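You operate a simulated robot arm through the tools that you are given. There is no shell and no other tool.

The job below is to be done with a simulated robot arm. You get a single attempt, and the scene is never put back.

TASK
Put things in order on the platform under the open cupboard. At the end: the small white bowl stands where the beige jar stood; the blue biscuit tin stands where the red sprouted onion stood; the red sprouted onion is on the silver trivet; the beige jar stands where the blue biscuit tin stood; whatever was shut is shut again. Leave all else as you found it, and nothing knocked over.

Only the result counts: the job must be done as asked and must still hold three seconds after the hand-in. Knocking over, shifting, dropping, spilling or breaking anything else fails it.

THE ROBOT
A 7-joint arm with a two-finger parallel gripper, fixed in place. Base frame: the origin is at the foot of the arm, x ahead of it, y to its left, z up; the work surface is at about z = 0. Readings come in mm, degrees, newtons and seconds.
With the tool pointing down near the work surface it reaches from about 240 to 620 mm from the base axis. Its first joint turns from -66.0 to 66.0 degrees. Payload 2.6 kg.
The tool frame sits at the grasp point between the pads (the TCP): z along the fingers, y along the line on which they close. The tips reach 30 mm beyond it. The gripper opens to 94 mm. The fingers are 28 mm wide and 10 mm thick; the gripper's body (50 by 96 mm) begins 55 mm behind the TCP.
Orientation is that of the tool frame in the base frame, as a unit quaternion [x, y, z, w]. With the fingers straight down and closing along the base's y, the tool's x points along the base's -x, its y along +y and its z along -z.

THE INTERFACE
- The arm moves only by the tool servo_tool. Its argument "moves" is a list of rows, each a list of 7 numbers: the shift along the tool's x, y, z in units of 200 mm (1.0 is 200 mm), then the turn, a rotation vector about the tool's x, y, z in units of 180 degrees (1.0 is 180 degrees), then the finger opening in mm, from 0 to 94. In form: [[x, y, z, rx, ry, rz, jaw], ...]. A call has 1 to 20 rows; each row is the pose to reach, as a shift and turn from the pose commanded when the call began, along the tool's axes at that moment. A call with a number of a shift or a turn outside -1 to 1 is refused whole. Rows are played at 5 a second. More than 50 mm and 8.6 degrees between two rows, or a gripper value outside its range, and nothing of the call is played. A pose out of reach is approached as far as the arm can. The call stops where the force on the tool passes 40 N (or 10 N more than at its start, if that is more) or the arm is blocked; 0.2 s more then pass. The fingers move at their own pace (about 72 mm/s each) and stop on an object; they squeeze with about 23 N. The grip force told is the motor's: it shows also when the fingers shut on nothing. Time passes only in rows, and 0.2 s behind the last, so rows that repeat a pose let the fingers close. It gives the time, the measured TCP pose, the force on the tool (base axes), the opening and the grip force at its end, in the units of the frame above (readings bear some noise), with the torque about the TCP (base axes, N m) and any sound that the robot's microphone picked up.
- Cameras (640 x 400 px; columns grow to the right, rows downward): "scene" is fixed at [35.4, 443.8, 546.1]; the picture's right is [-0.70, -0.72, 0.00], its down [-0.54, 0.52, -0.66] and it looks along [0.47, -0.46, -0.75] (base axes); focal length 296 px, centre (320, 200). "wrist" rides on the gripper at [76, 14, -103] in the tool frame; the picture's right is [-0.18, 0.98, 0.00], its down [-0.75, -0.14, -0.64] and it looks along [-0.63, -0.12, 0.77] (tool axes); focal length 243 px, centre (320, 200). There is no depth. A picture from a camera that has moved, and an enlarged one, comes with that camera's place and axes in the base frame and with its lens.
- capture(camera): a new picture of that camera. No time passes.
- enlarge(camera, box): a new picture of the part [left, top, right, bottom] of that camera's present view, enlarged. No time passes.
- job_done(): hands the job in; it is judged then, once.

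Nothing tells you positions but the pictures and the camera data. Unless the task says otherwise, let go and move clear before handing in.

The tools are called after "Request:" as a command line: name --pt "numbers of a row" for each row, then --argument value for the rest, lists and objects as JSON in quotes. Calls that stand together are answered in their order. servo_tool: Moves the arm, as the interface text tells. Its arguments: {"type":"object","properties":{"moves":{"type":"array","items":{"type":"array","items":{"type":"number"}}}},"required":["moves"]} The other tools are called the same way: capture (camera) takes a picture; enlarge (camera, box) takes an enlarged picture of a part of a camera's view; job_done () hands the job in.

At the start:

```text
clock: 0.0
tool_pos: [315.1, 287.6, 304.9]
tool_rot: [0.0, 1.0, 0.0, 0.0]
ft_force: [-0.4, -0.5, -0.3]
wrist_torque: [0.0, 0.01, 0.03]
finger_gap: 94.1
finger_force: 0.0
```

scene: 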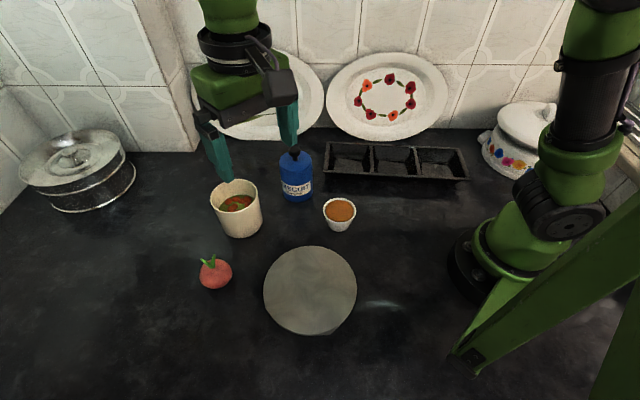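
wrist: 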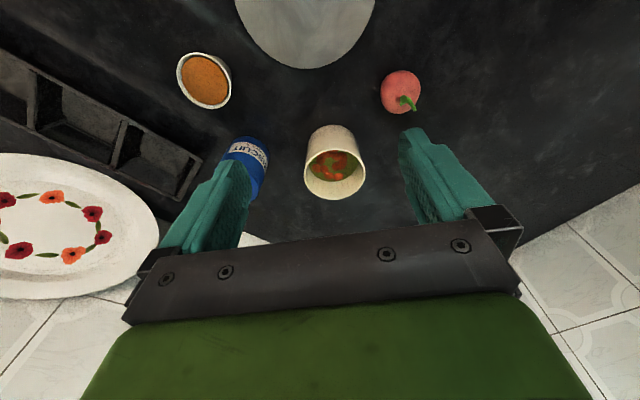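

I see an onion, a beige jar, a blue tin, a white bowl and a silver disc (the trivet) on a dark surface, with plates along the back wall. I'll take enlarged pictures first to locate everything accurately.

Request:
enlarge --camera "scene" --box '[180, 130, 380, 255]'

Request:
enlarge --camera "scene" --box '[180, 225, 380, 350]'

Request:
enlarge --camera "wrist" --box '[160, 0, 480, 200]'

```text
3.20 times, centred on (280, 192) of scene
camera zoom: at [35.4, 443.8, 546.1], right [-0.7, -0.72, 0.0], down [-0.54, 0.52, -0.66], along [0.47, -0.46, -0.75], focal length 948 px, centre (448, 224)
```

zoom: 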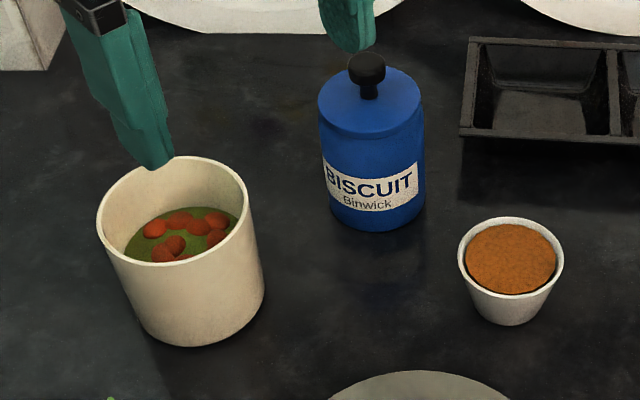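

```text
3.20 times, centred on (280, 288) of scene
camera zoom: at [35.4, 443.8, 546.1], right [-0.7, -0.72, 0.0], down [-0.54, 0.52, -0.66], along [0.47, -0.46, -0.75], focal length 948 px, centre (448, -80)
```

zoom: 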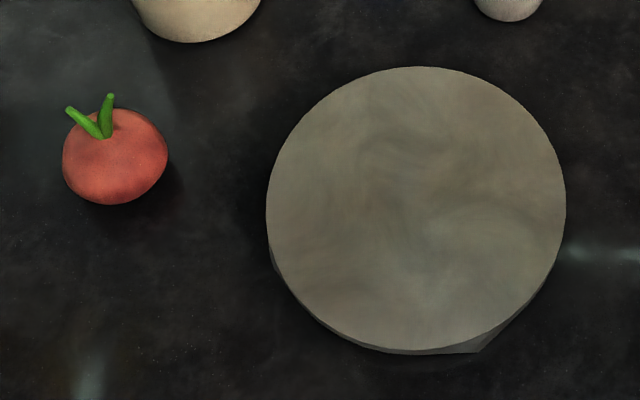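

```text
2.00 times, centred on (320, 100) of wrist
camera zoom: at [238.4, 301.8, 408.7], right [0.18, 0.98, 0.0], down [0.75, -0.14, 0.64], along [0.63, -0.12, -0.77], focal length 485 px, centre (320, 400)
```

zoom: 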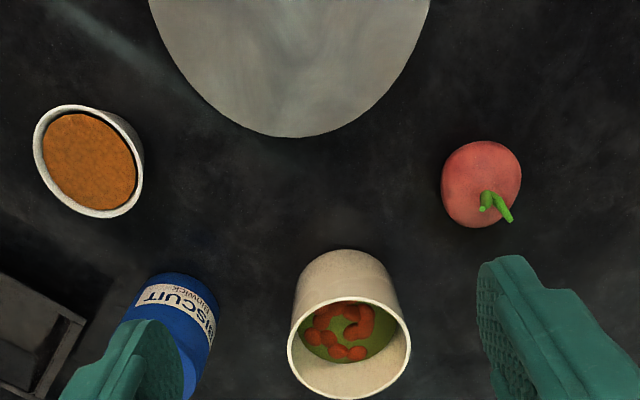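

The onion looks to be near (366, 399), the jar near (449, 285), the tin near (430, 135), the bowl near (296, 130) and the trivet near (221, 287). The jar seems almost as wide as the gripper's opening, so I'll look at it more closely before planning.

Request:
enlarge --camera "wrist" --box '[280, 110, 400, 210]'

Request:
enlarge --camera "scene" --box '[195, 170, 275, 245]'

Request:
enlarge --camera "scene" --box '[260, 130, 380, 240]'

Request:
enlarge --camera "scene" --box '[0, 0, 640, 400]'

```text
4.00 times, centred on (340, 160) of wrist
camera zoom: at [238.4, 301.8, 408.7], right [0.18, 0.98, 0.0], down [0.75, -0.14, 0.64], along [0.63, -0.12, -0.77], focal length 970 px, centre (240, 360)
```

zoom: 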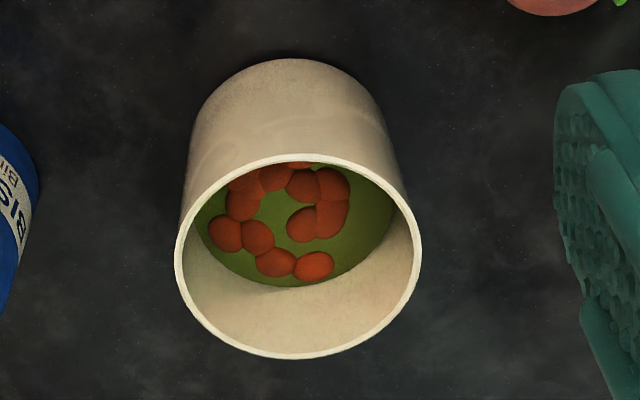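

```text
5.33 times, centred on (235, 208) of scene
camera zoom: at [35.4, 443.8, 546.1], right [-0.7, -0.72, 0.0], down [-0.54, 0.52, -0.66], along [0.47, -0.46, -0.75], focal length 1580 px, centre (773, 160)
```

zoom: 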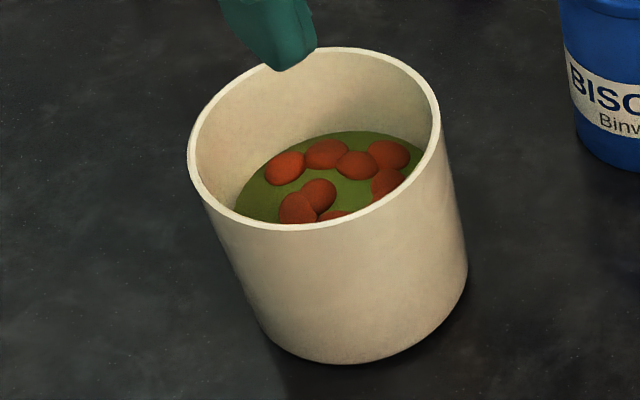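

```text
3.64 times, centred on (320, 185) of scene
camera zoom: at [35.4, 443.8, 546.1], right [-0.7, -0.72, 0.0], down [-0.54, 0.52, -0.66], along [0.47, -0.46, -0.75], focal length 1078 px, centre (320, 254)
```

zoom: 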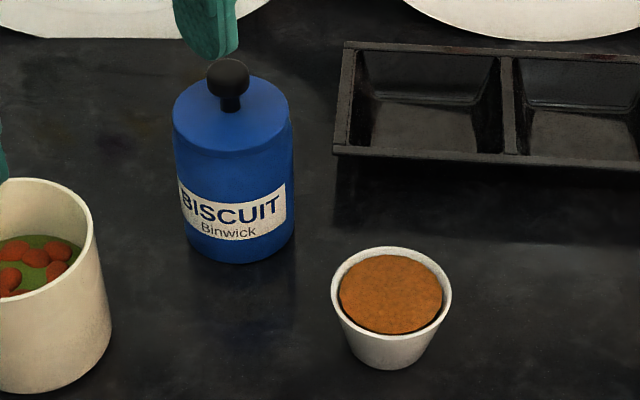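

```text
1.00 times, centred on (320, 200) of scene (not enlarged: the box is as wide or as high as the picture)
camera zoom: at [35.4, 443.8, 546.1], right [-0.7, -0.72, 0.0], down [-0.54, 0.52, -0.66], along [0.47, -0.46, -0.75], focal length 296 px, centre (320, 200)
```

zoom: 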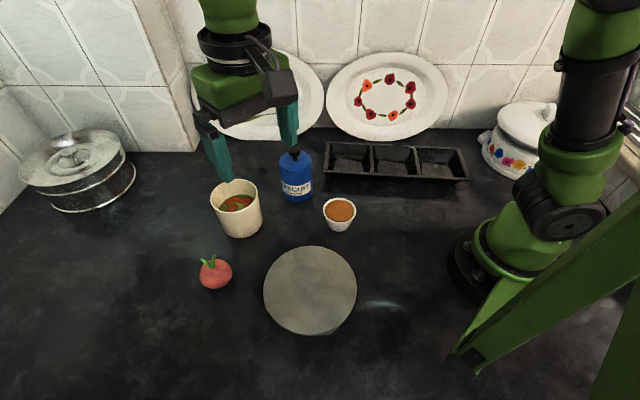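

The jar's rim measures about 97 mm, wider than the gripper's 94 mm opening, so I'll have to pinch its wall. The tin has a tall knob, so I may need a tilted grip on its body. The onion goes first, so I'll move above it and check its position with the wrist camera.

Request:
servo_tool --pt "-0.05 0.11 0.1 0 0 0 94" --pt "-0.1 0.22 0.2 0 0 0 94" --pt "-0.15 0.33 0.3 0 0 0 94" --pt "-0.2 0.44 0.42 0 0 0 94" --pt "-0.255 0.557 0.525 0 0 0 94" --pt "-0.255 0.557 0.525 0 0 0 94"

Request:
capture --camera "wrist"

Request:
enlarge --camera "wrist" --box '[240, 40, 400, 140]'

Request:
capture --camera "scene"

```text
clock: 1.4
tool_pos: [366.0, 399.0, 200.9]
tool_rot: [0.0, 1.0, 0.0, 0.001]
ft_force: [1.2, 0.1, 0.6]
wrist_torque: [0.01, -0.01, -0.01]
finger_gap: 93.9
finger_force: 0.2
```

```text
taken
camera wrist: at [289.0, 413.5, 304.0], right [0.18, 0.98, 0.0], down [0.75, -0.14, 0.64], along [0.63, -0.12, -0.77], focal length 243 px, centre (320, 200)
```

wrist: 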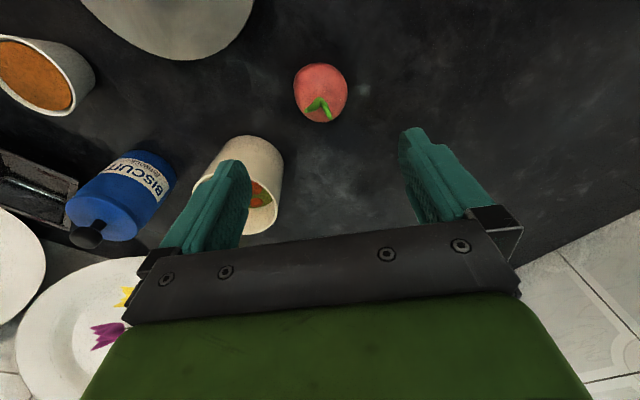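

```text
4.00 times, centred on (320, 90) of wrist
camera zoom: at [289.0, 413.5, 304.0], right [0.18, 0.98, 0.0], down [0.75, -0.14, 0.64], along [0.63, -0.12, -0.77], focal length 970 px, centre (320, 640)
```

zoom: 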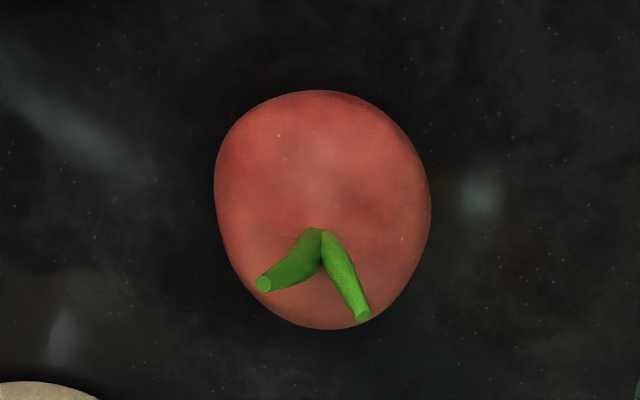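

```text
taken
```

scene: 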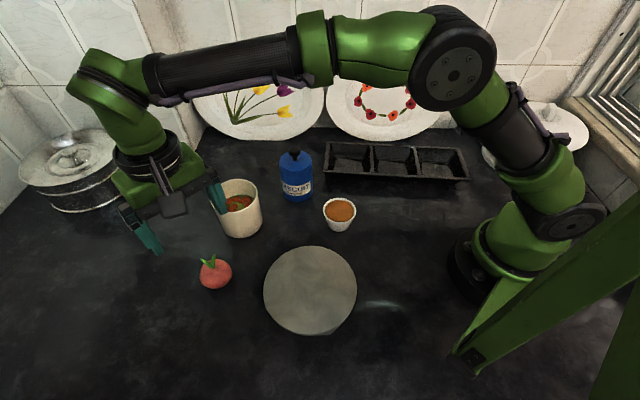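

The onion is at about (367, 399) and 59 mm wide, midway between the open fingers. I'll descend straight to z ≈ 36 and close on it.

Request:
servo_tool --pt "-0.005 0 0.2 0 0 0 94" --pt "-0.005 0 0.4 0 0 0 94" --pt "-0.005 0 0.58 0 0 0 94" --pt "-0.005 0 0.7 0 0 0 94" --pt "-0.005 0 0.77 0 0 0 94" --pt "-0.005 0 0.815 0 0 0 94" --pt "-0.005 0 0.815 0 0 0 94"

Request:
capture --camera "wrist"

Request:
enlarge --camera "scene" --box '[120, 190, 300, 310]'

```text
clock: 3.0
tool_pos: [366.8, 397.7, 37.7]
tool_rot: [0.001, 1.0, 0.0, 0.0]
ft_force: [-0.5, -0.3, 0.1]
wrist_torque: [0.03, -0.06, -0.01]
finger_gap: 93.9
finger_force: 0.1
```

```text
taken
camera wrist: at [290.2, 412.4, 140.4], right [0.18, 0.98, 0.0], down [0.75, -0.14, 0.64], along [0.63, -0.12, -0.77], focal length 243 px, centre (320, 200)
```

wrist: 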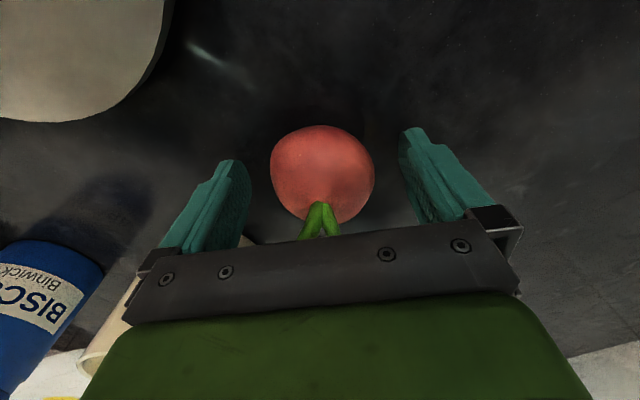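

```text
3.33 times, centred on (210, 250) of scene
camera zoom: at [35.4, 443.8, 546.1], right [-0.7, -0.72, 0.0], down [-0.54, 0.52, -0.66], along [0.47, -0.46, -0.75], focal length 988 px, centre (687, 33)
```

zoom: 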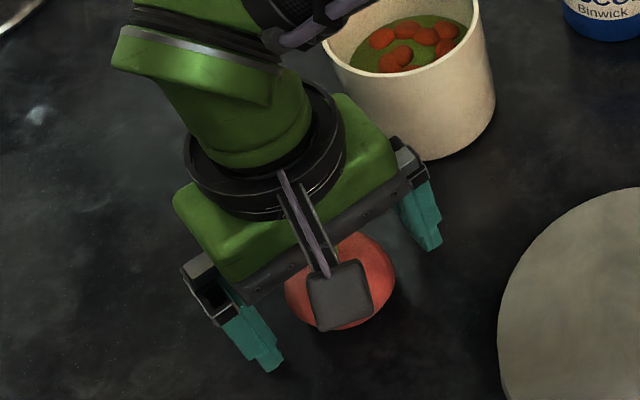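

The onion sits centred between the pads and the sprout clears the palm. I'll close the fingers now and check the grip.

Request:
servo_tool --pt "0 0 0 0 0 0 70" --pt "0 0 0 0 0 0 55" --pt "0 0 0 0 0 0 40" --pt "0 0 0 0 0 0 20" --pt "0 0 0 0 0 0 20"

Request:
capture --camera "wrist"

```text
clock: 4.2
tool_pos: [367.3, 397.4, 35.6]
tool_rot: [-0.001, 1.0, 0.001, 0.0]
ft_force: [-0.3, -0.5, -0.2]
wrist_torque: [-0.02, -0.01, -0.01]
finger_gap: 59.4
finger_force: 22.9
```

```text
taken
camera wrist: at [290.2, 412.4, 140.5], right [0.18, 0.98, 0.0], down [0.75, -0.14, 0.64], along [0.63, -0.12, -0.77], focal length 243 px, centre (320, 200)
```

wrist: 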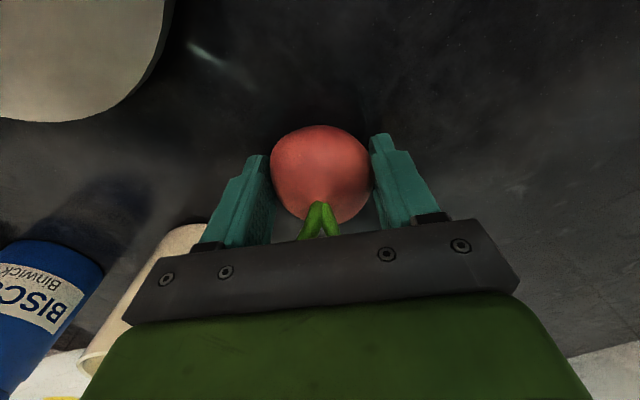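

The grip holds at 59 mm. I'll lift the onion and carry it over the trivet centre, near (221, 287).

Request:
servo_tool --pt "0 0 -0.06 0 0 0 20" --pt "0 0 -0.16 0 0 0 20" --pt "0 0 -0.28 0 0 0 20" --pt "0 0 -0.4 0 0 0 20" --pt "0.08 -0.06 -0.45 0 0 0 20" --pt "0.19 -0.145 -0.45 0 0 0 20" --pt "0.3 -0.23 -0.45 0 0 0 20" --pt "0.41 -0.31 -0.45 0 0 0 20" --pt "0.52 -0.395 -0.45 0 0 0 20" --pt "0.63 -0.48 -0.45 0 0 0 20" --pt "0.7 -0.53 -0.45 0 0 0 20" --pt "0.73 -0.555 -0.45 0 0 0 20" --pt "0.73 -0.555 -0.45 0 0 0 20"

Request:
capture --camera "wrist"

Request:
capture --camera "scene"

```text
clock: 7.0
tool_pos: [221.1, 287.9, 126.5]
tool_rot: [0.0, 1.0, 0.0, 0.001]
ft_force: [-0.1, 1.0, -0.7]
wrist_torque: [0.02, -0.01, 0.05]
finger_gap: 20.1
finger_force: 0.0
```

```text
taken
camera wrist: at [144.4, 301.9, 230.1], right [0.18, 0.98, 0.0], down [0.75, -0.14, 0.64], along [0.63, -0.12, -0.77], focal length 243 px, centre (320, 200)
```

wrist: 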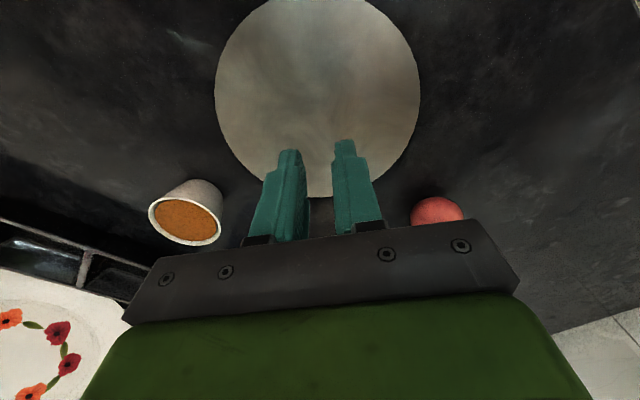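

```text
taken
```

scene: 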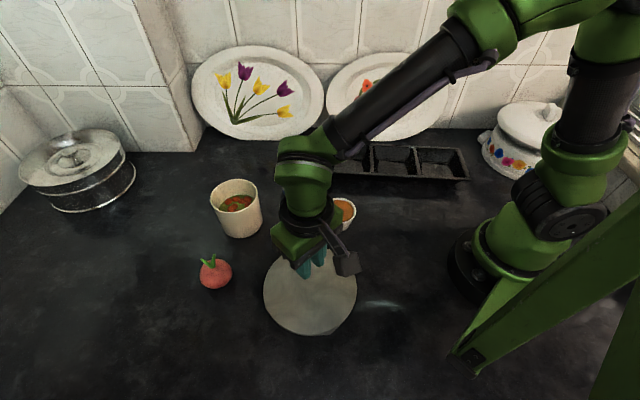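

The onion slipped out during the lift; it's still in place at about the same spot, and the gripper is empty over the trivet. I'll check the finger shape and the onion's present position before trying again.

Request:
enlarge --camera "wrist" --box '[220, 120, 420, 250]'

Request:
enlarge --camera "scene" --box '[180, 225, 380, 350]'

Request:
enlarge --camera "scene" --box '[185, 240, 245, 300]'

```text
3.08 times, centred on (320, 185) of wrist
camera zoom: at [144.4, 301.9, 230.1], right [0.18, 0.98, 0.0], down [0.75, -0.14, 0.64], along [0.63, -0.12, -0.77], focal length 746 px, centre (320, 246)
```

zoom: 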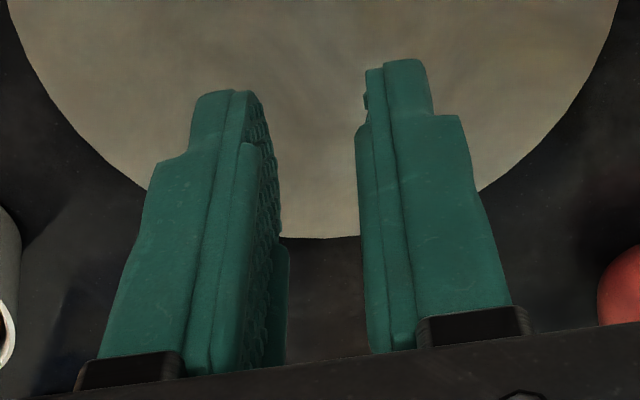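

```text
3.20 times, centred on (280, 288) of scene
camera zoom: at [35.4, 443.8, 546.1], right [-0.7, -0.72, 0.0], down [-0.54, 0.52, -0.66], along [0.47, -0.46, -0.75], focal length 948 px, centre (448, -80)
```

zoom: 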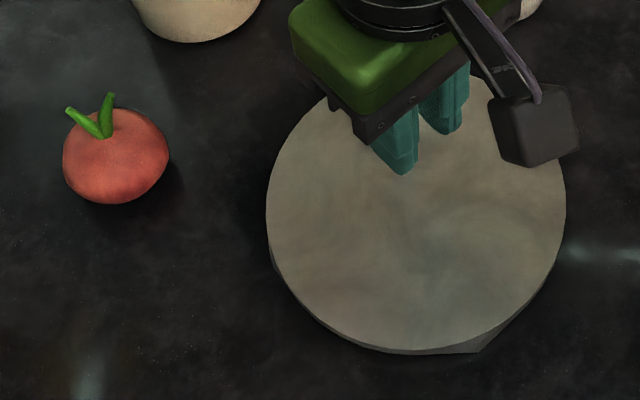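

```text
6.67 times, centred on (215, 270) of scene
camera zoom: at [35.4, 443.8, 546.1], right [-0.7, -0.72, 0.0], down [-0.54, 0.52, -0.66], along [0.47, -0.46, -0.75], focal length 1975 px, centre (1020, -267)
```

zoom: 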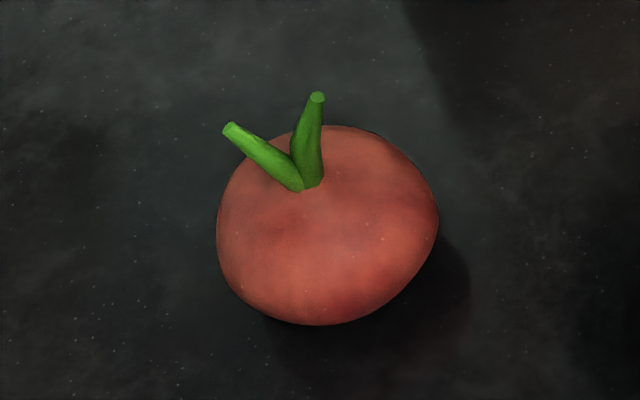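

The onion hasn't moved, at about (367, 398.5). The fingertips look slightly recessed, so the main pads probably bore on it above its widest part. I'll go back, grip about 5 mm lower, and lift very slowly.

Request:
servo_tool --pt "-0.04 0.03 0 0 0 0 30" --pt "-0.14 0.105 0 0 0 0 50" --pt "-0.26 0.2 0 0 0 0 94" --pt "-0.38 0.29 0 0 0 0 94" --pt "-0.5 0.38 0 0 0 0 94" --pt "-0.6 0.455 0 0 0 0 94" --pt "-0.69 0.525 0 0 0 0 94" --pt "-0.73 0.553 0.02 0 0 0 94" --pt "-0.73 0.553 0.15 0 0 0 94" --pt "-0.73 0.553 0.28 0 0 0 94" --pt "-0.73 0.553 0.38 0 0 0 94" --pt "-0.73 0.553 0.44 0 0 0 94" --pt "-0.73 0.553 0.455 0 0 0 94" --pt "-0.73 0.553 0.465 0 0 0 94" --pt "-0.73 0.553 0.475 0 0 0 94" --pt "-0.73 0.553 0.475 0 0 0 94"

Request:
enlarge --camera "wrist" --box '[220, 100, 440, 250]'

```text
clock: 10.4
tool_pos: [367.3, 398.2, 31.9]
tool_rot: [-0.001, 1.0, -0.001, 0.0]
ft_force: [-0.2, 0.1, -0.5]
wrist_torque: [0.0, -0.01, -0.03]
finger_gap: 93.9
finger_force: 0.2
```

```text
2.67 times, centred on (330, 175) of wrist
camera zoom: at [290.5, 412.8, 135.5], right [0.18, 0.98, 0.0], down [0.75, -0.14, 0.64], along [0.63, -0.12, -0.77], focal length 647 px, centre (293, 267)
```

zoom: 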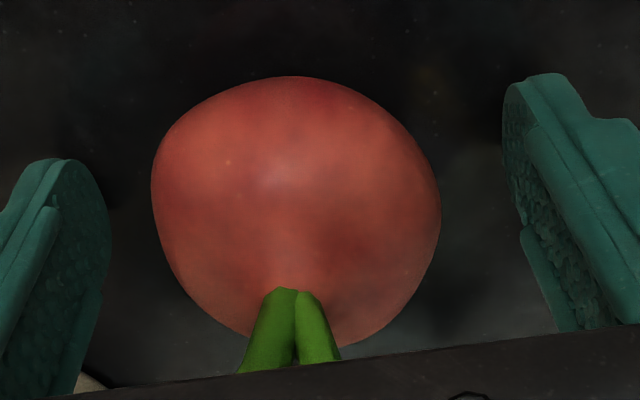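

There's no contact force at z ≈ 32, and the sprout still clears. I'll close and make a short, slow test lift.

Request:
servo_tool --pt "0 0 0 0 0 0 70" --pt "0 0 0 0 0 0 55" --pt "0 0 0 0 0 0 30" --pt "0 0 0 0 0 0 0" --pt "0 0 0 0 0 0 0" --pt "0 0 0 0 0 0 0" --pt "0 0 -0.01 0 0 0 0" --pt "0 0 -0.025 0 0 0 0" --pt "0 0 -0.05 0 0 0 0" --pt "0 0 -0.08 0 0 0 0" --pt "0 0 -0.1 0 0 0 0" --pt "0 0 -0.1 0 0 0 0"

Request:
enlarge --camera "wrist" --box '[200, 90, 440, 250]'

Request:
enlarge --camera "scene" --box '[120, 190, 300, 310]'

```text
clock: 13.0
tool_pos: [368.1, 399.3, 52.1]
tool_rot: [-0.001, 1.0, 0.0, 0.0]
ft_force: [-0.1, 0.8, -0.8]
wrist_torque: [0.02, -0.01, 0.02]
finger_gap: 59.1
finger_force: 22.6
```

```text
2.50 times, centred on (320, 170) of wrist
camera zoom: at [290.4, 412.9, 155.7], right [0.18, 0.98, 0.0], down [0.75, -0.14, 0.64], along [0.63, -0.12, -0.77], focal length 606 px, centre (320, 275)
```

zoom: 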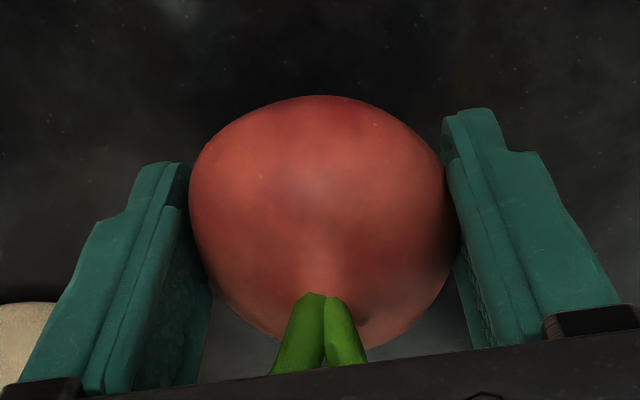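

```text
3.33 times, centred on (210, 250) of scene
camera zoom: at [35.4, 443.9, 546.1], right [-0.7, -0.72, 0.0], down [-0.54, 0.52, -0.66], along [0.47, -0.46, -0.75], focal length 988 px, centre (687, 33)
```

zoom: 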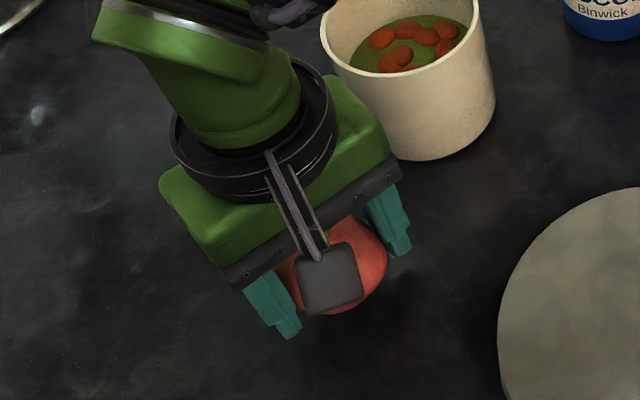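

The onion is in hand this time (gap 59 mm, 22.6 N). I'll raise it a little more and carry it slowly to the trivet.

Request:
servo_tool --pt "0 0 -0.03 0 0 0 0" --pt "0 0 -0.08 0 0 0 0" --pt "0 0 -0.13 0 0 0 0" --pt "0 0 -0.18 0 0 0 0" --pt "0.02 -0.015 -0.21 0 0 0 0" --pt "0.06 -0.045 -0.22 0 0 0 0" --pt "0.12 -0.09 -0.22 0 0 0 0" --pt "0.18 -0.137 -0.22 0 0 0 0" --pt "0.24 -0.182 -0.22 0 0 0 0" --pt "0.3 -0.228 -0.22 0 0 0 0" --pt "0.36 -0.273 -0.22 0 0 0 0" --pt "0.42 -0.319 -0.22 0 0 0 0" --pt "0.48 -0.364 -0.22 0 0 0 0" --pt "0.54 -0.41 -0.22 0 0 0 0" --pt "0.6 -0.455 -0.22 0 0 0 0" --pt "0.66 -0.5 -0.22 0 0 0 0" --pt "0.7 -0.53 -0.22 0 0 0 0" --pt "0.72 -0.548 -0.22 0 0 0 0" --pt "0.73 -0.553 -0.22 0 0 0 0" --pt "0.73 -0.553 -0.22 0 0 0 0"

Request:
capture --camera "wrist"

Request:
capture --camera "scene"

```text
clock: 17.2
tool_pos: [221.4, 287.9, 95.6]
tool_rot: [0.0, 1.0, 0.0, 0.0]
ft_force: [0.4, 0.8, -1.3]
wrist_torque: [0.01, 0.01, 0.02]
finger_gap: 58.7
finger_force: 23.6
```

```text
taken
camera wrist: at [144.5, 302.0, 199.8], right [0.18, 0.98, 0.0], down [0.75, -0.14, 0.64], along [0.63, -0.12, -0.77], focal length 243 px, centre (320, 200)
```

wrist: 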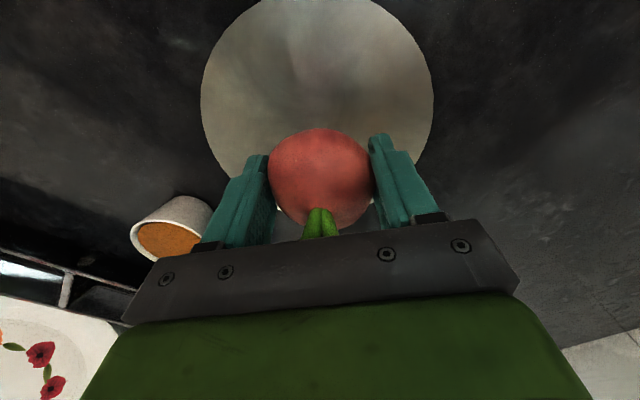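

```text
taken
```

scene: 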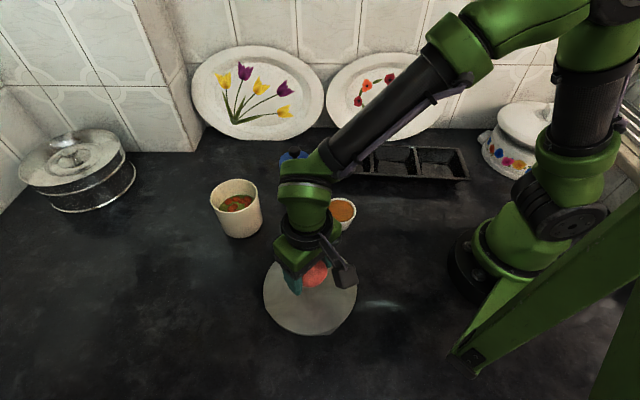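

The onion is still held above the trivet, whose centre I now put nearer (229, 284). I'll shift slightly and lower it in stages, watching the force.

Request:
servo_tool --pt "-0.015 -0.01 0.03 0 0 0 0" --pt "-0.035 -0.02 0.08 0 0 0 0" --pt "-0.035 -0.02 0.13 0 0 0 0" --pt "-0.035 -0.02 0.17 0 0 0 0" --pt "-0.035 -0.02 0.2 0 0 0 0" --pt "-0.035 -0.02 0.22 0 0 0 0" --pt "-0.035 -0.02 0.22 0 0 0 0"

Request:
enlarge --camera "scene" --box '[240, 225, 380, 345]'

Request:
capture --camera "wrist"

```text
clock: 18.8
tool_pos: [227.2, 283.0, 52.5]
tool_rot: [0.0, 1.0, 0.0, 0.0]
ft_force: [-0.6, -1.6, 2.1]
wrist_torque: [-0.01, -0.01, -0.03]
finger_gap: 59.2
finger_force: 23.1
```

```text
3.33 times, centred on (310, 285) of scene
camera zoom: at [35.4, 443.8, 546.1], right [-0.7, -0.72, 0.0], down [-0.54, 0.52, -0.66], along [0.47, -0.46, -0.75], focal length 988 px, centre (353, -83)
```

zoom: 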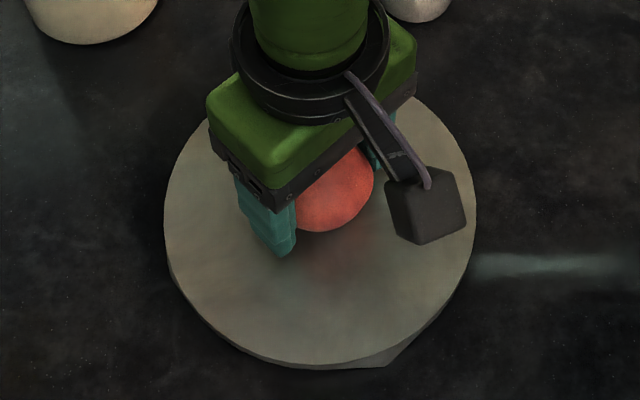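

```text
taken
camera wrist: at [151.1, 297.9, 155.7], right [0.18, 0.98, 0.0], down [0.75, -0.14, 0.64], along [0.63, -0.12, -0.77], focal length 243 px, centre (320, 200)
```

wrist: 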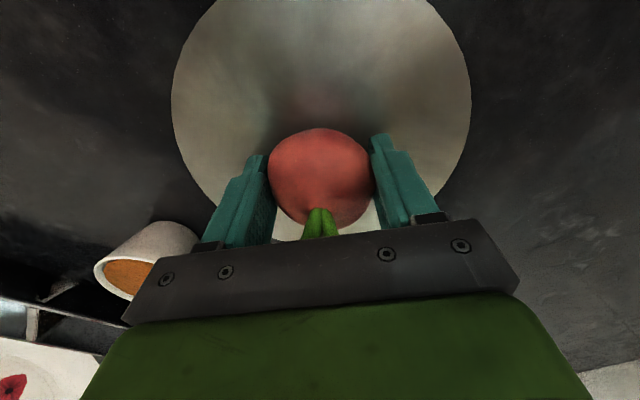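

The onion is still a few mm above the trivet, with no clear contact force yet. I'll lower it in small steps, pausing to read the force.

Request:
servo_tool --pt "0 0 0.01 0 0 0 0" --pt "0 0 0.02 0 0 0 0" --pt "0 0 0.02 0 0 0 0"

Request:
servo_tool --pt "0 0 0.0075 0 0 0 0" --pt "0 0 0.0075 0 0 0 0"

Request:
servo_tool --pt "0 0 0.0075 0 0 0 0" --pt "0 0 0.0075 0 0 0 0"

```text
clock: 19.6
tool_pos: [230.6, 283.1, 50.1]
tool_rot: [0.001, 1.0, 0.001, 0.001]
ft_force: [-0.2, -1.9, 5.5]
wrist_torque: [-0.1, 0.05, -0.01]
finger_gap: 58.6
finger_force: 23.4
stopped in row 3: the force on the tool passed its limit at 42 N (the readings are from after the stop); the commanded pose is now the measured one
```

```text
clock: 20.2
tool_pos: [228.8, 284.3, 49.9]
tool_rot: [0.001, 1.0, 0.002, 0.001]
ft_force: [-0.3, -1.1, 4.2]
wrist_torque: [-0.16, 0.08, -0.01]
finger_gap: 58.6
finger_force: 22.8
stopped in row 2: the force on the tool passed its limit at 42 N (the readings are from after the stop); the commanded pose is now the measured one
```

```text
clock: 20.7
tool_pos: [228.9, 283.6, 49.8]
tool_rot: [0.002, 1.0, 0.001, 0.001]
ft_force: [-0.4, -1.6, 4.5]
wrist_torque: [-0.26, 0.1, 0.05]
finger_gap: 58.7
finger_force: 22.6
stopped in row 2: the force on the tool passed its limit at 42 N (the readings are from after the stop); the commanded pose is now the measured one
```

Contact came at TCP z ≈ 50, so the onion is resting on the trivet. I'll open the fingers a little and check before withdrawing.

Request:
servo_tool --pt "0 0 0 0 0 0 62" --pt "0 0 0 0 0 0 66" --pt "0 0 0 0 0 0 72" --pt "0 0 0 0 0 0 80" --pt "0 0 0 0 0 0 80"

Request:
capture --camera "wrist"

Request:
enlarge --camera "scene" --box '[240, 225, 380, 345]'

```text
clock: 21.9
tool_pos: [230.0, 284.9, 49.4]
tool_rot: [0.003, 1.0, 0.001, 0.001]
ft_force: [0.2, 2.5, 8.3]
wrist_torque: [-0.3, 0.08, -0.06]
finger_gap: 78.7
finger_force: 0.1
```

```text
taken
camera wrist: at [152.0, 298.6, 153.1], right [0.19, 0.98, 0.0], down [0.75, -0.15, 0.64], along [0.63, -0.12, -0.77], focal length 243 px, centre (320, 200)
```

wrist: 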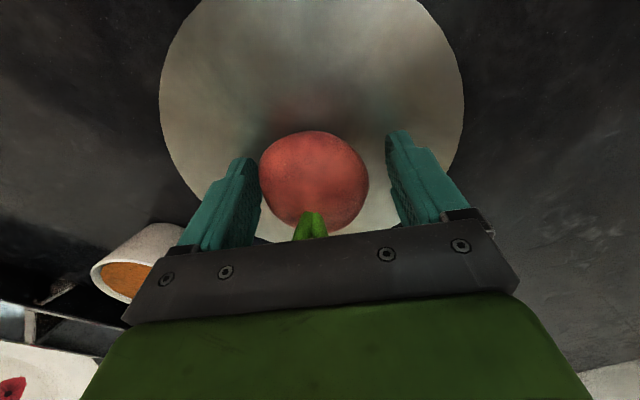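

```text
3.33 times, centred on (310, 285) of scene
camera zoom: at [35.4, 443.8, 546.1], right [-0.7, -0.72, 0.0], down [-0.54, 0.52, -0.66], along [0.47, -0.46, -0.75], focal length 988 px, centre (353, -83)
```

zoom: 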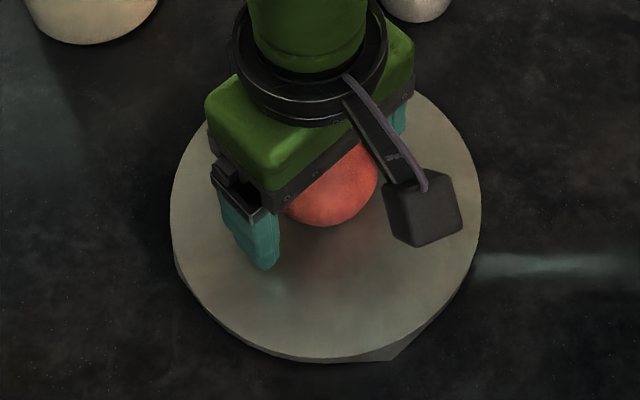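

The fingertips were brushing the trivet and have nudged it by a few mm. I'll raise 2 mm first, then open fully and lift away.

Request:
servo_tool --pt "0 0 -0.01 0 0 0 80" --pt "0 -0.01 -0.015 0 0 0 86" --pt "0 -0.015 -0.015 0 0 0 94" --pt "0 -0.015 -0.015 0 0 0 94"

Request:
capture --camera "wrist"

Request:
enlarge --camera "scene" --box '[240, 225, 380, 345]'

```text
clock: 22.9
tool_pos: [230.1, 280.1, 52.7]
tool_rot: [0.002, 1.0, 0.001, 0.001]
ft_force: [0.6, -0.6, -0.6]
wrist_torque: [0.0, -0.02, 0.01]
finger_gap: 94.3
finger_force: 0.1
```

```text
taken
camera wrist: at [152.1, 295.5, 155.7], right [0.19, 0.98, 0.0], down [0.75, -0.15, 0.64], along [0.63, -0.12, -0.77], focal length 243 px, centre (320, 200)
```

wrist: 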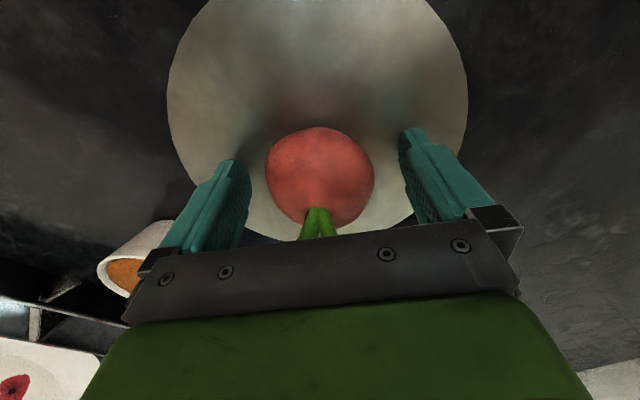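

```text
3.33 times, centred on (310, 285) of scene
camera zoom: at [35.4, 443.8, 546.1], right [-0.7, -0.72, 0.0], down [-0.54, 0.52, -0.66], along [0.47, -0.46, -0.75], focal length 988 px, centre (353, -83)
```

zoom: 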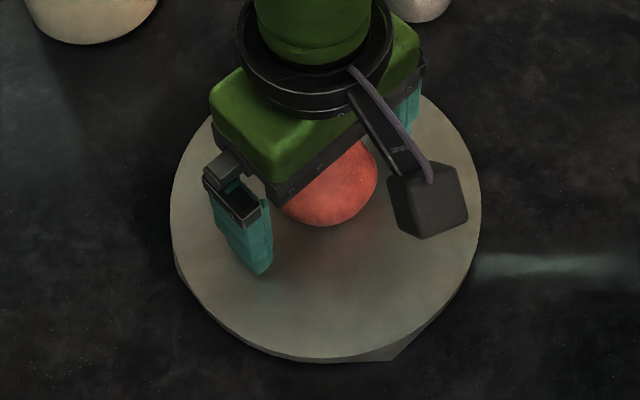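

The onion stands free on the trivet, midway between the open fingers. I'll lift straight up and check the result.

Request:
servo_tool --pt "0 0 -0.03 0 0 0 94" --pt "0 0 -0.1 0 0 0 94" --pt "0 0 -0.25 0 0 0 94" --pt "0 0 -0.45 0 0 0 94" --pt "0 0 -0.65 0 0 0 94" --pt "0 0 -0.75 0 0 0 94" --pt "0 0 -0.75 0 0 0 94"

Request:
capture --camera "wrist"

Request:
capture --camera "scene"

Request:
enlarge --camera "scene" --box '[180, 225, 380, 350]'

```text
clock: 24.5
tool_pos: [229.7, 280.2, 203.7]
tool_rot: [0.003, 1.0, 0.002, 0.001]
ft_force: [-0.3, 0.2, -0.7]
wrist_torque: [0.04, 0.0, -0.01]
finger_gap: 93.6
finger_force: 0.0
```

```text
taken
camera wrist: at [152.1, 295.0, 306.7], right [0.19, 0.98, 0.0], down [0.75, -0.15, 0.64], along [0.63, -0.12, -0.77], focal length 243 px, centre (320, 200)
```

wrist: 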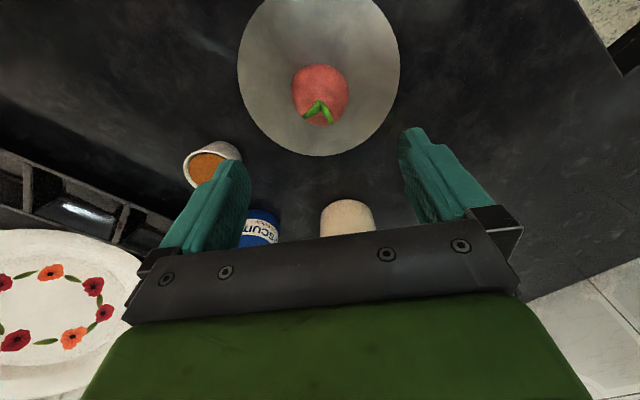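

```text
taken
```

scene: 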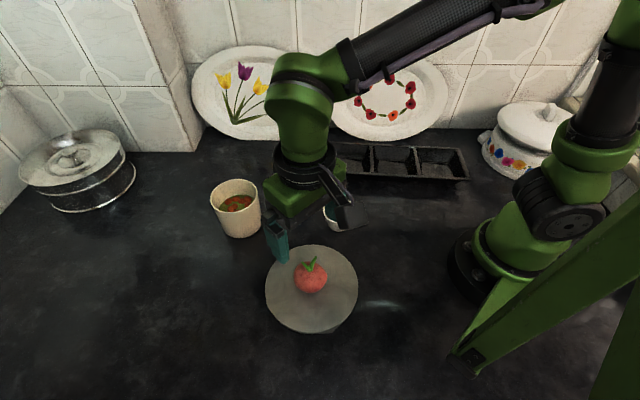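

```text
3.20 times, centred on (280, 288) of scene
camera zoom: at [35.4, 443.8, 546.1], right [-0.7, -0.72, 0.0], down [-0.54, 0.52, -0.66], along [0.47, -0.46, -0.75], focal length 948 px, centre (448, -80)
```

zoom: 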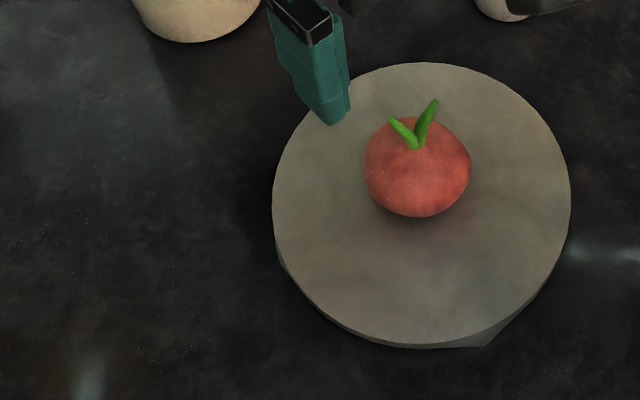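

The onion is standing on the trivet, which moved only about 4 mm. Next is the tin: the knob centre triangulates to about (442, 125, 124). I'll look closely at the tin's lid and the space around it.

Request:
servo_tool --pt "0.0 0.1 -0.1 0 0 0 94" --pt "0.0 0.25 -0.2 0 0 0 94" --pt "0.0 0.4 -0.25 0 0 0 94" --pt "0.0 0.4 -0.25 0 0 0 94"

Request:
enlarge --camera "scene" --box '[265, 135, 345, 215]'

Request:
enlarge --camera "scene" --box '[180, 225, 380, 350]'

Request:
capture --camera "scene"

```text
clock: 25.5
tool_pos: [228.7, 360.9, 253.2]
tool_rot: [0.002, 1.0, 0.001, 0.001]
ft_force: [0.0, 0.7, -0.5]
wrist_torque: [-0.02, 0.0, -0.01]
finger_gap: 94.1
finger_force: 0.0
```

```text
5.00 times, centred on (305, 175) of scene
camera zoom: at [35.4, 443.9, 546.1], right [-0.7, -0.72, 0.0], down [-0.54, 0.52, -0.66], along [0.47, -0.46, -0.75], focal length 1482 px, centre (395, 325)
```

zoom: 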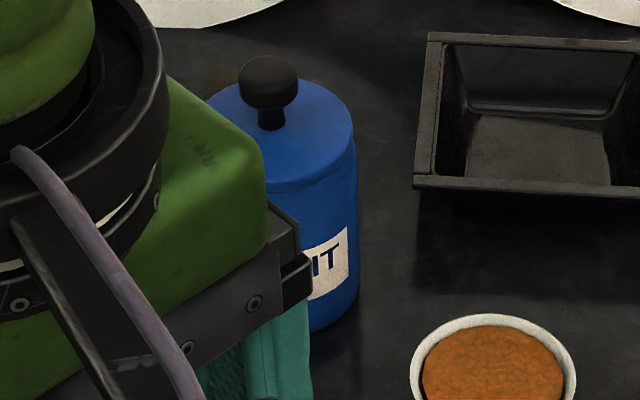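

```text
3.20 times, centred on (280, 288) of scene
camera zoom: at [35.4, 443.9, 546.1], right [-0.7, -0.72, 0.0], down [-0.54, 0.52, -0.66], along [0.47, -0.46, -0.75], focal length 948 px, centre (448, -80)
```

zoom: 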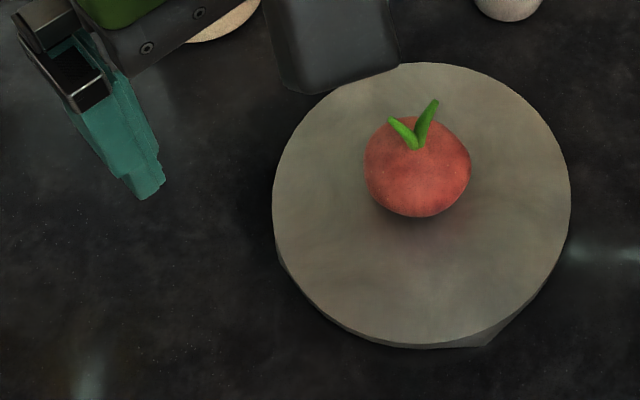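

```text
taken
```

scene: 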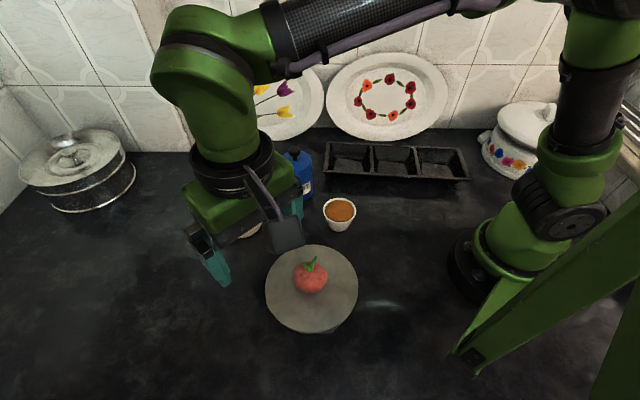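

The tin's lid is close-fitting with a mushroom knob, so I'll grip the body below the lid with a tilted tool. First I'll move over it for a close wrist view.

Request:
servo_tool --pt "-0.08 -0.12 0.02 0 0 0 94" --pt "-0.16 -0.25 0.04 0 0 0 94" --pt "-0.24 -0.38 0.06 0 0 0 94" --pt "-0.32 -0.5 0.08 0 0 0 94" --pt "-0.4 -0.62 0.1 0 0 0 94" --pt "-0.48 -0.75 0.12 0 0 0 94" --pt "-0.56 -0.87 0.14 0 0 0 94" --pt "-0.63 -0.98 0.16 0 0 0 94" --pt "-0.63 -0.98 0.16 0 0 0 94"

Request:
capture --camera "wrist"

Request:
capture --camera "scene"

```text
clock: 27.5
tool_pos: [355.4, 164.0, 220.4]
tool_rot: [0.002, 1.0, 0.001, 0.001]
ft_force: [-0.7, -0.3, -0.1]
wrist_torque: [0.02, 0.01, -0.01]
finger_gap: 94.1
finger_force: 0.1
```

```text
taken
camera wrist: at [277.5, 178.7, 323.2], right [0.19, 0.98, 0.0], down [0.75, -0.15, 0.64], along [0.63, -0.12, -0.77], focal length 243 px, centre (320, 200)
```

wrist: 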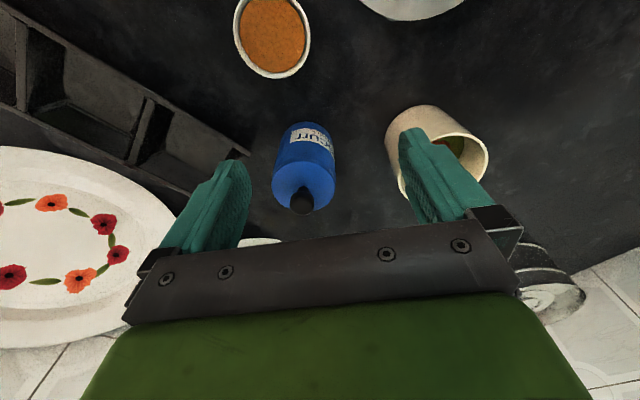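

```text
taken
```

scene: 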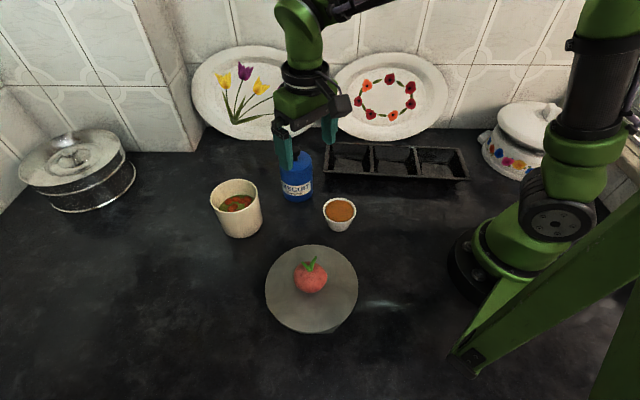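

Request:
enlarge --camera "wrist" --box '[240, 100, 380, 230]'

Request:
enlarge --camera "wrist" --box '[130, 80, 370, 230]'

Request:
enlarge --camera "scene" --box '[180, 225, 380, 350]'

Request:
enlarge --camera "scene" --box '[195, 170, 275, 245]'

```text
3.08 times, centred on (310, 165) of wrist
camera zoom: at [277.5, 178.7, 323.2], right [0.19, 0.98, 0.0], down [0.75, -0.15, 0.64], along [0.63, -0.12, -0.77], focal length 746 px, centre (351, 308)
```

zoom: 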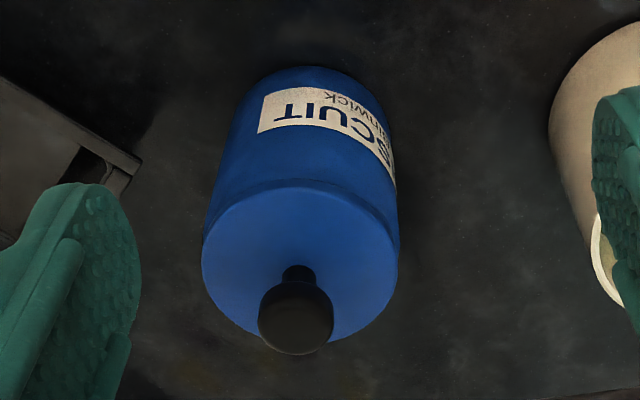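

```text
2.67 times, centred on (250, 155) of wrist
camera zoom: at [277.5, 178.7, 323.2], right [0.19, 0.98, 0.0], down [0.75, -0.15, 0.64], along [0.63, -0.12, -0.77], focal length 647 px, centre (507, 320)
```

zoom: 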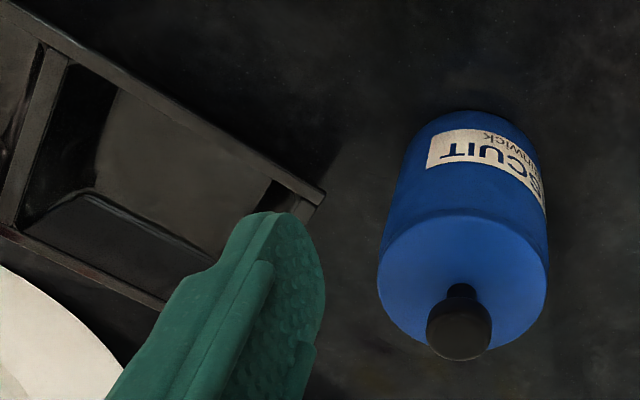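

```text
3.20 times, centred on (280, 288) of scene
camera zoom: at [35.4, 443.8, 546.1], right [-0.7, -0.72, 0.0], down [-0.54, 0.52, -0.66], along [0.47, -0.46, -0.75], focal length 948 px, centre (448, -80)
```

zoom: 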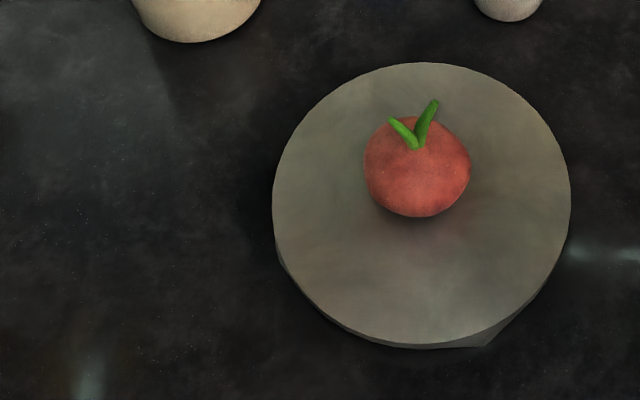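

```text
5.33 times, centred on (235, 208) of scene
camera zoom: at [35.4, 443.8, 546.1], right [-0.7, -0.72, 0.0], down [-0.54, 0.52, -0.66], along [0.47, -0.46, -0.75], focal length 1580 px, centre (773, 160)
```

zoom: 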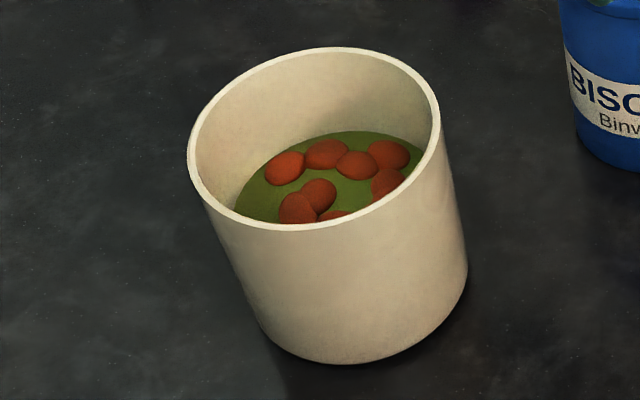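

The tin stands at about (439, 128) with its lid top near z = 97, and the tray's nearest corner is at (416, 60). I'll yaw the tool 30° and then tilt it 40° while still high up.

Request:
servo_tool --pt "0 0 0 0 0 -0.04 94" --pt "0 0 0 0 0 -0.08 94" --pt "0 0 0 0 0 -0.125 94" --pt "0 0 0 0 0 -0.1667 94" --pt "0 0 0 0 0 -0.1667 94"

Request:
servo_tool --pt "0 0 0 0 -0.04 0 94" --pt "0 0 0 0 -0.085 0 94" --pt "0 0 0 0 -0.13 0 94" --pt "0 0 0 0 -0.175 0 94" --pt "0 0 0 0 -0.2222 0 94" --pt "0 0 0 0 -0.2222 0 94"

Request:
capture --camera "scene"

Request:
capture --camera "wrist"

```text
clock: 28.7
tool_pos: [354.0, 165.5, 220.4]
tool_rot: [-0.258, 0.966, 0.0, 0.001]
ft_force: [-0.2, -0.3, -0.5]
wrist_torque: [0.02, 0.0, 0.0]
finger_gap: 93.9
finger_force: 0.0
```

```text
clock: 30.1
tool_pos: [356.3, 163.6, 220.4]
tool_rot: [-0.241, 0.908, 0.088, 0.333]
ft_force: [0.7, 0.2, -0.3]
wrist_torque: [0.01, 0.02, 0.03]
finger_gap: 94.2
finger_force: 0.1
```

```text
taken
```

scene: 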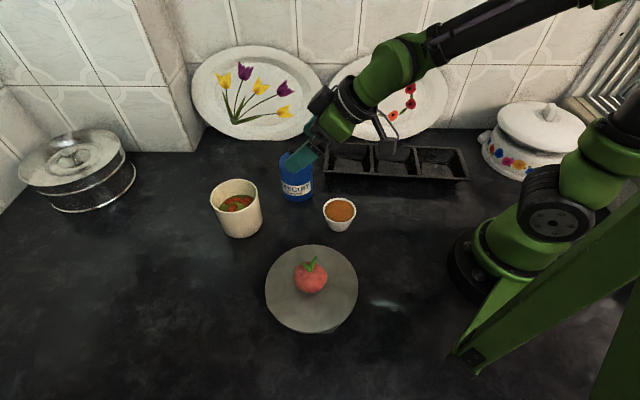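

```text
taken
camera wrist: at [238.6, 114.9, 250.6], right [-0.37, 0.92, 0.12], down [0.21, -0.04, 0.98], along [0.91, 0.38, -0.18], focal length 243 px, centre (320, 200)
```

wrist: 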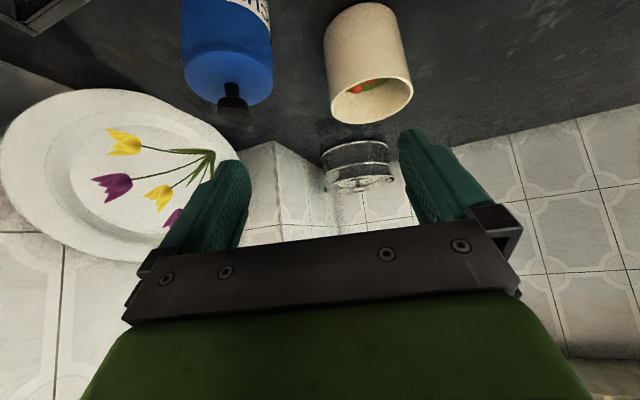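

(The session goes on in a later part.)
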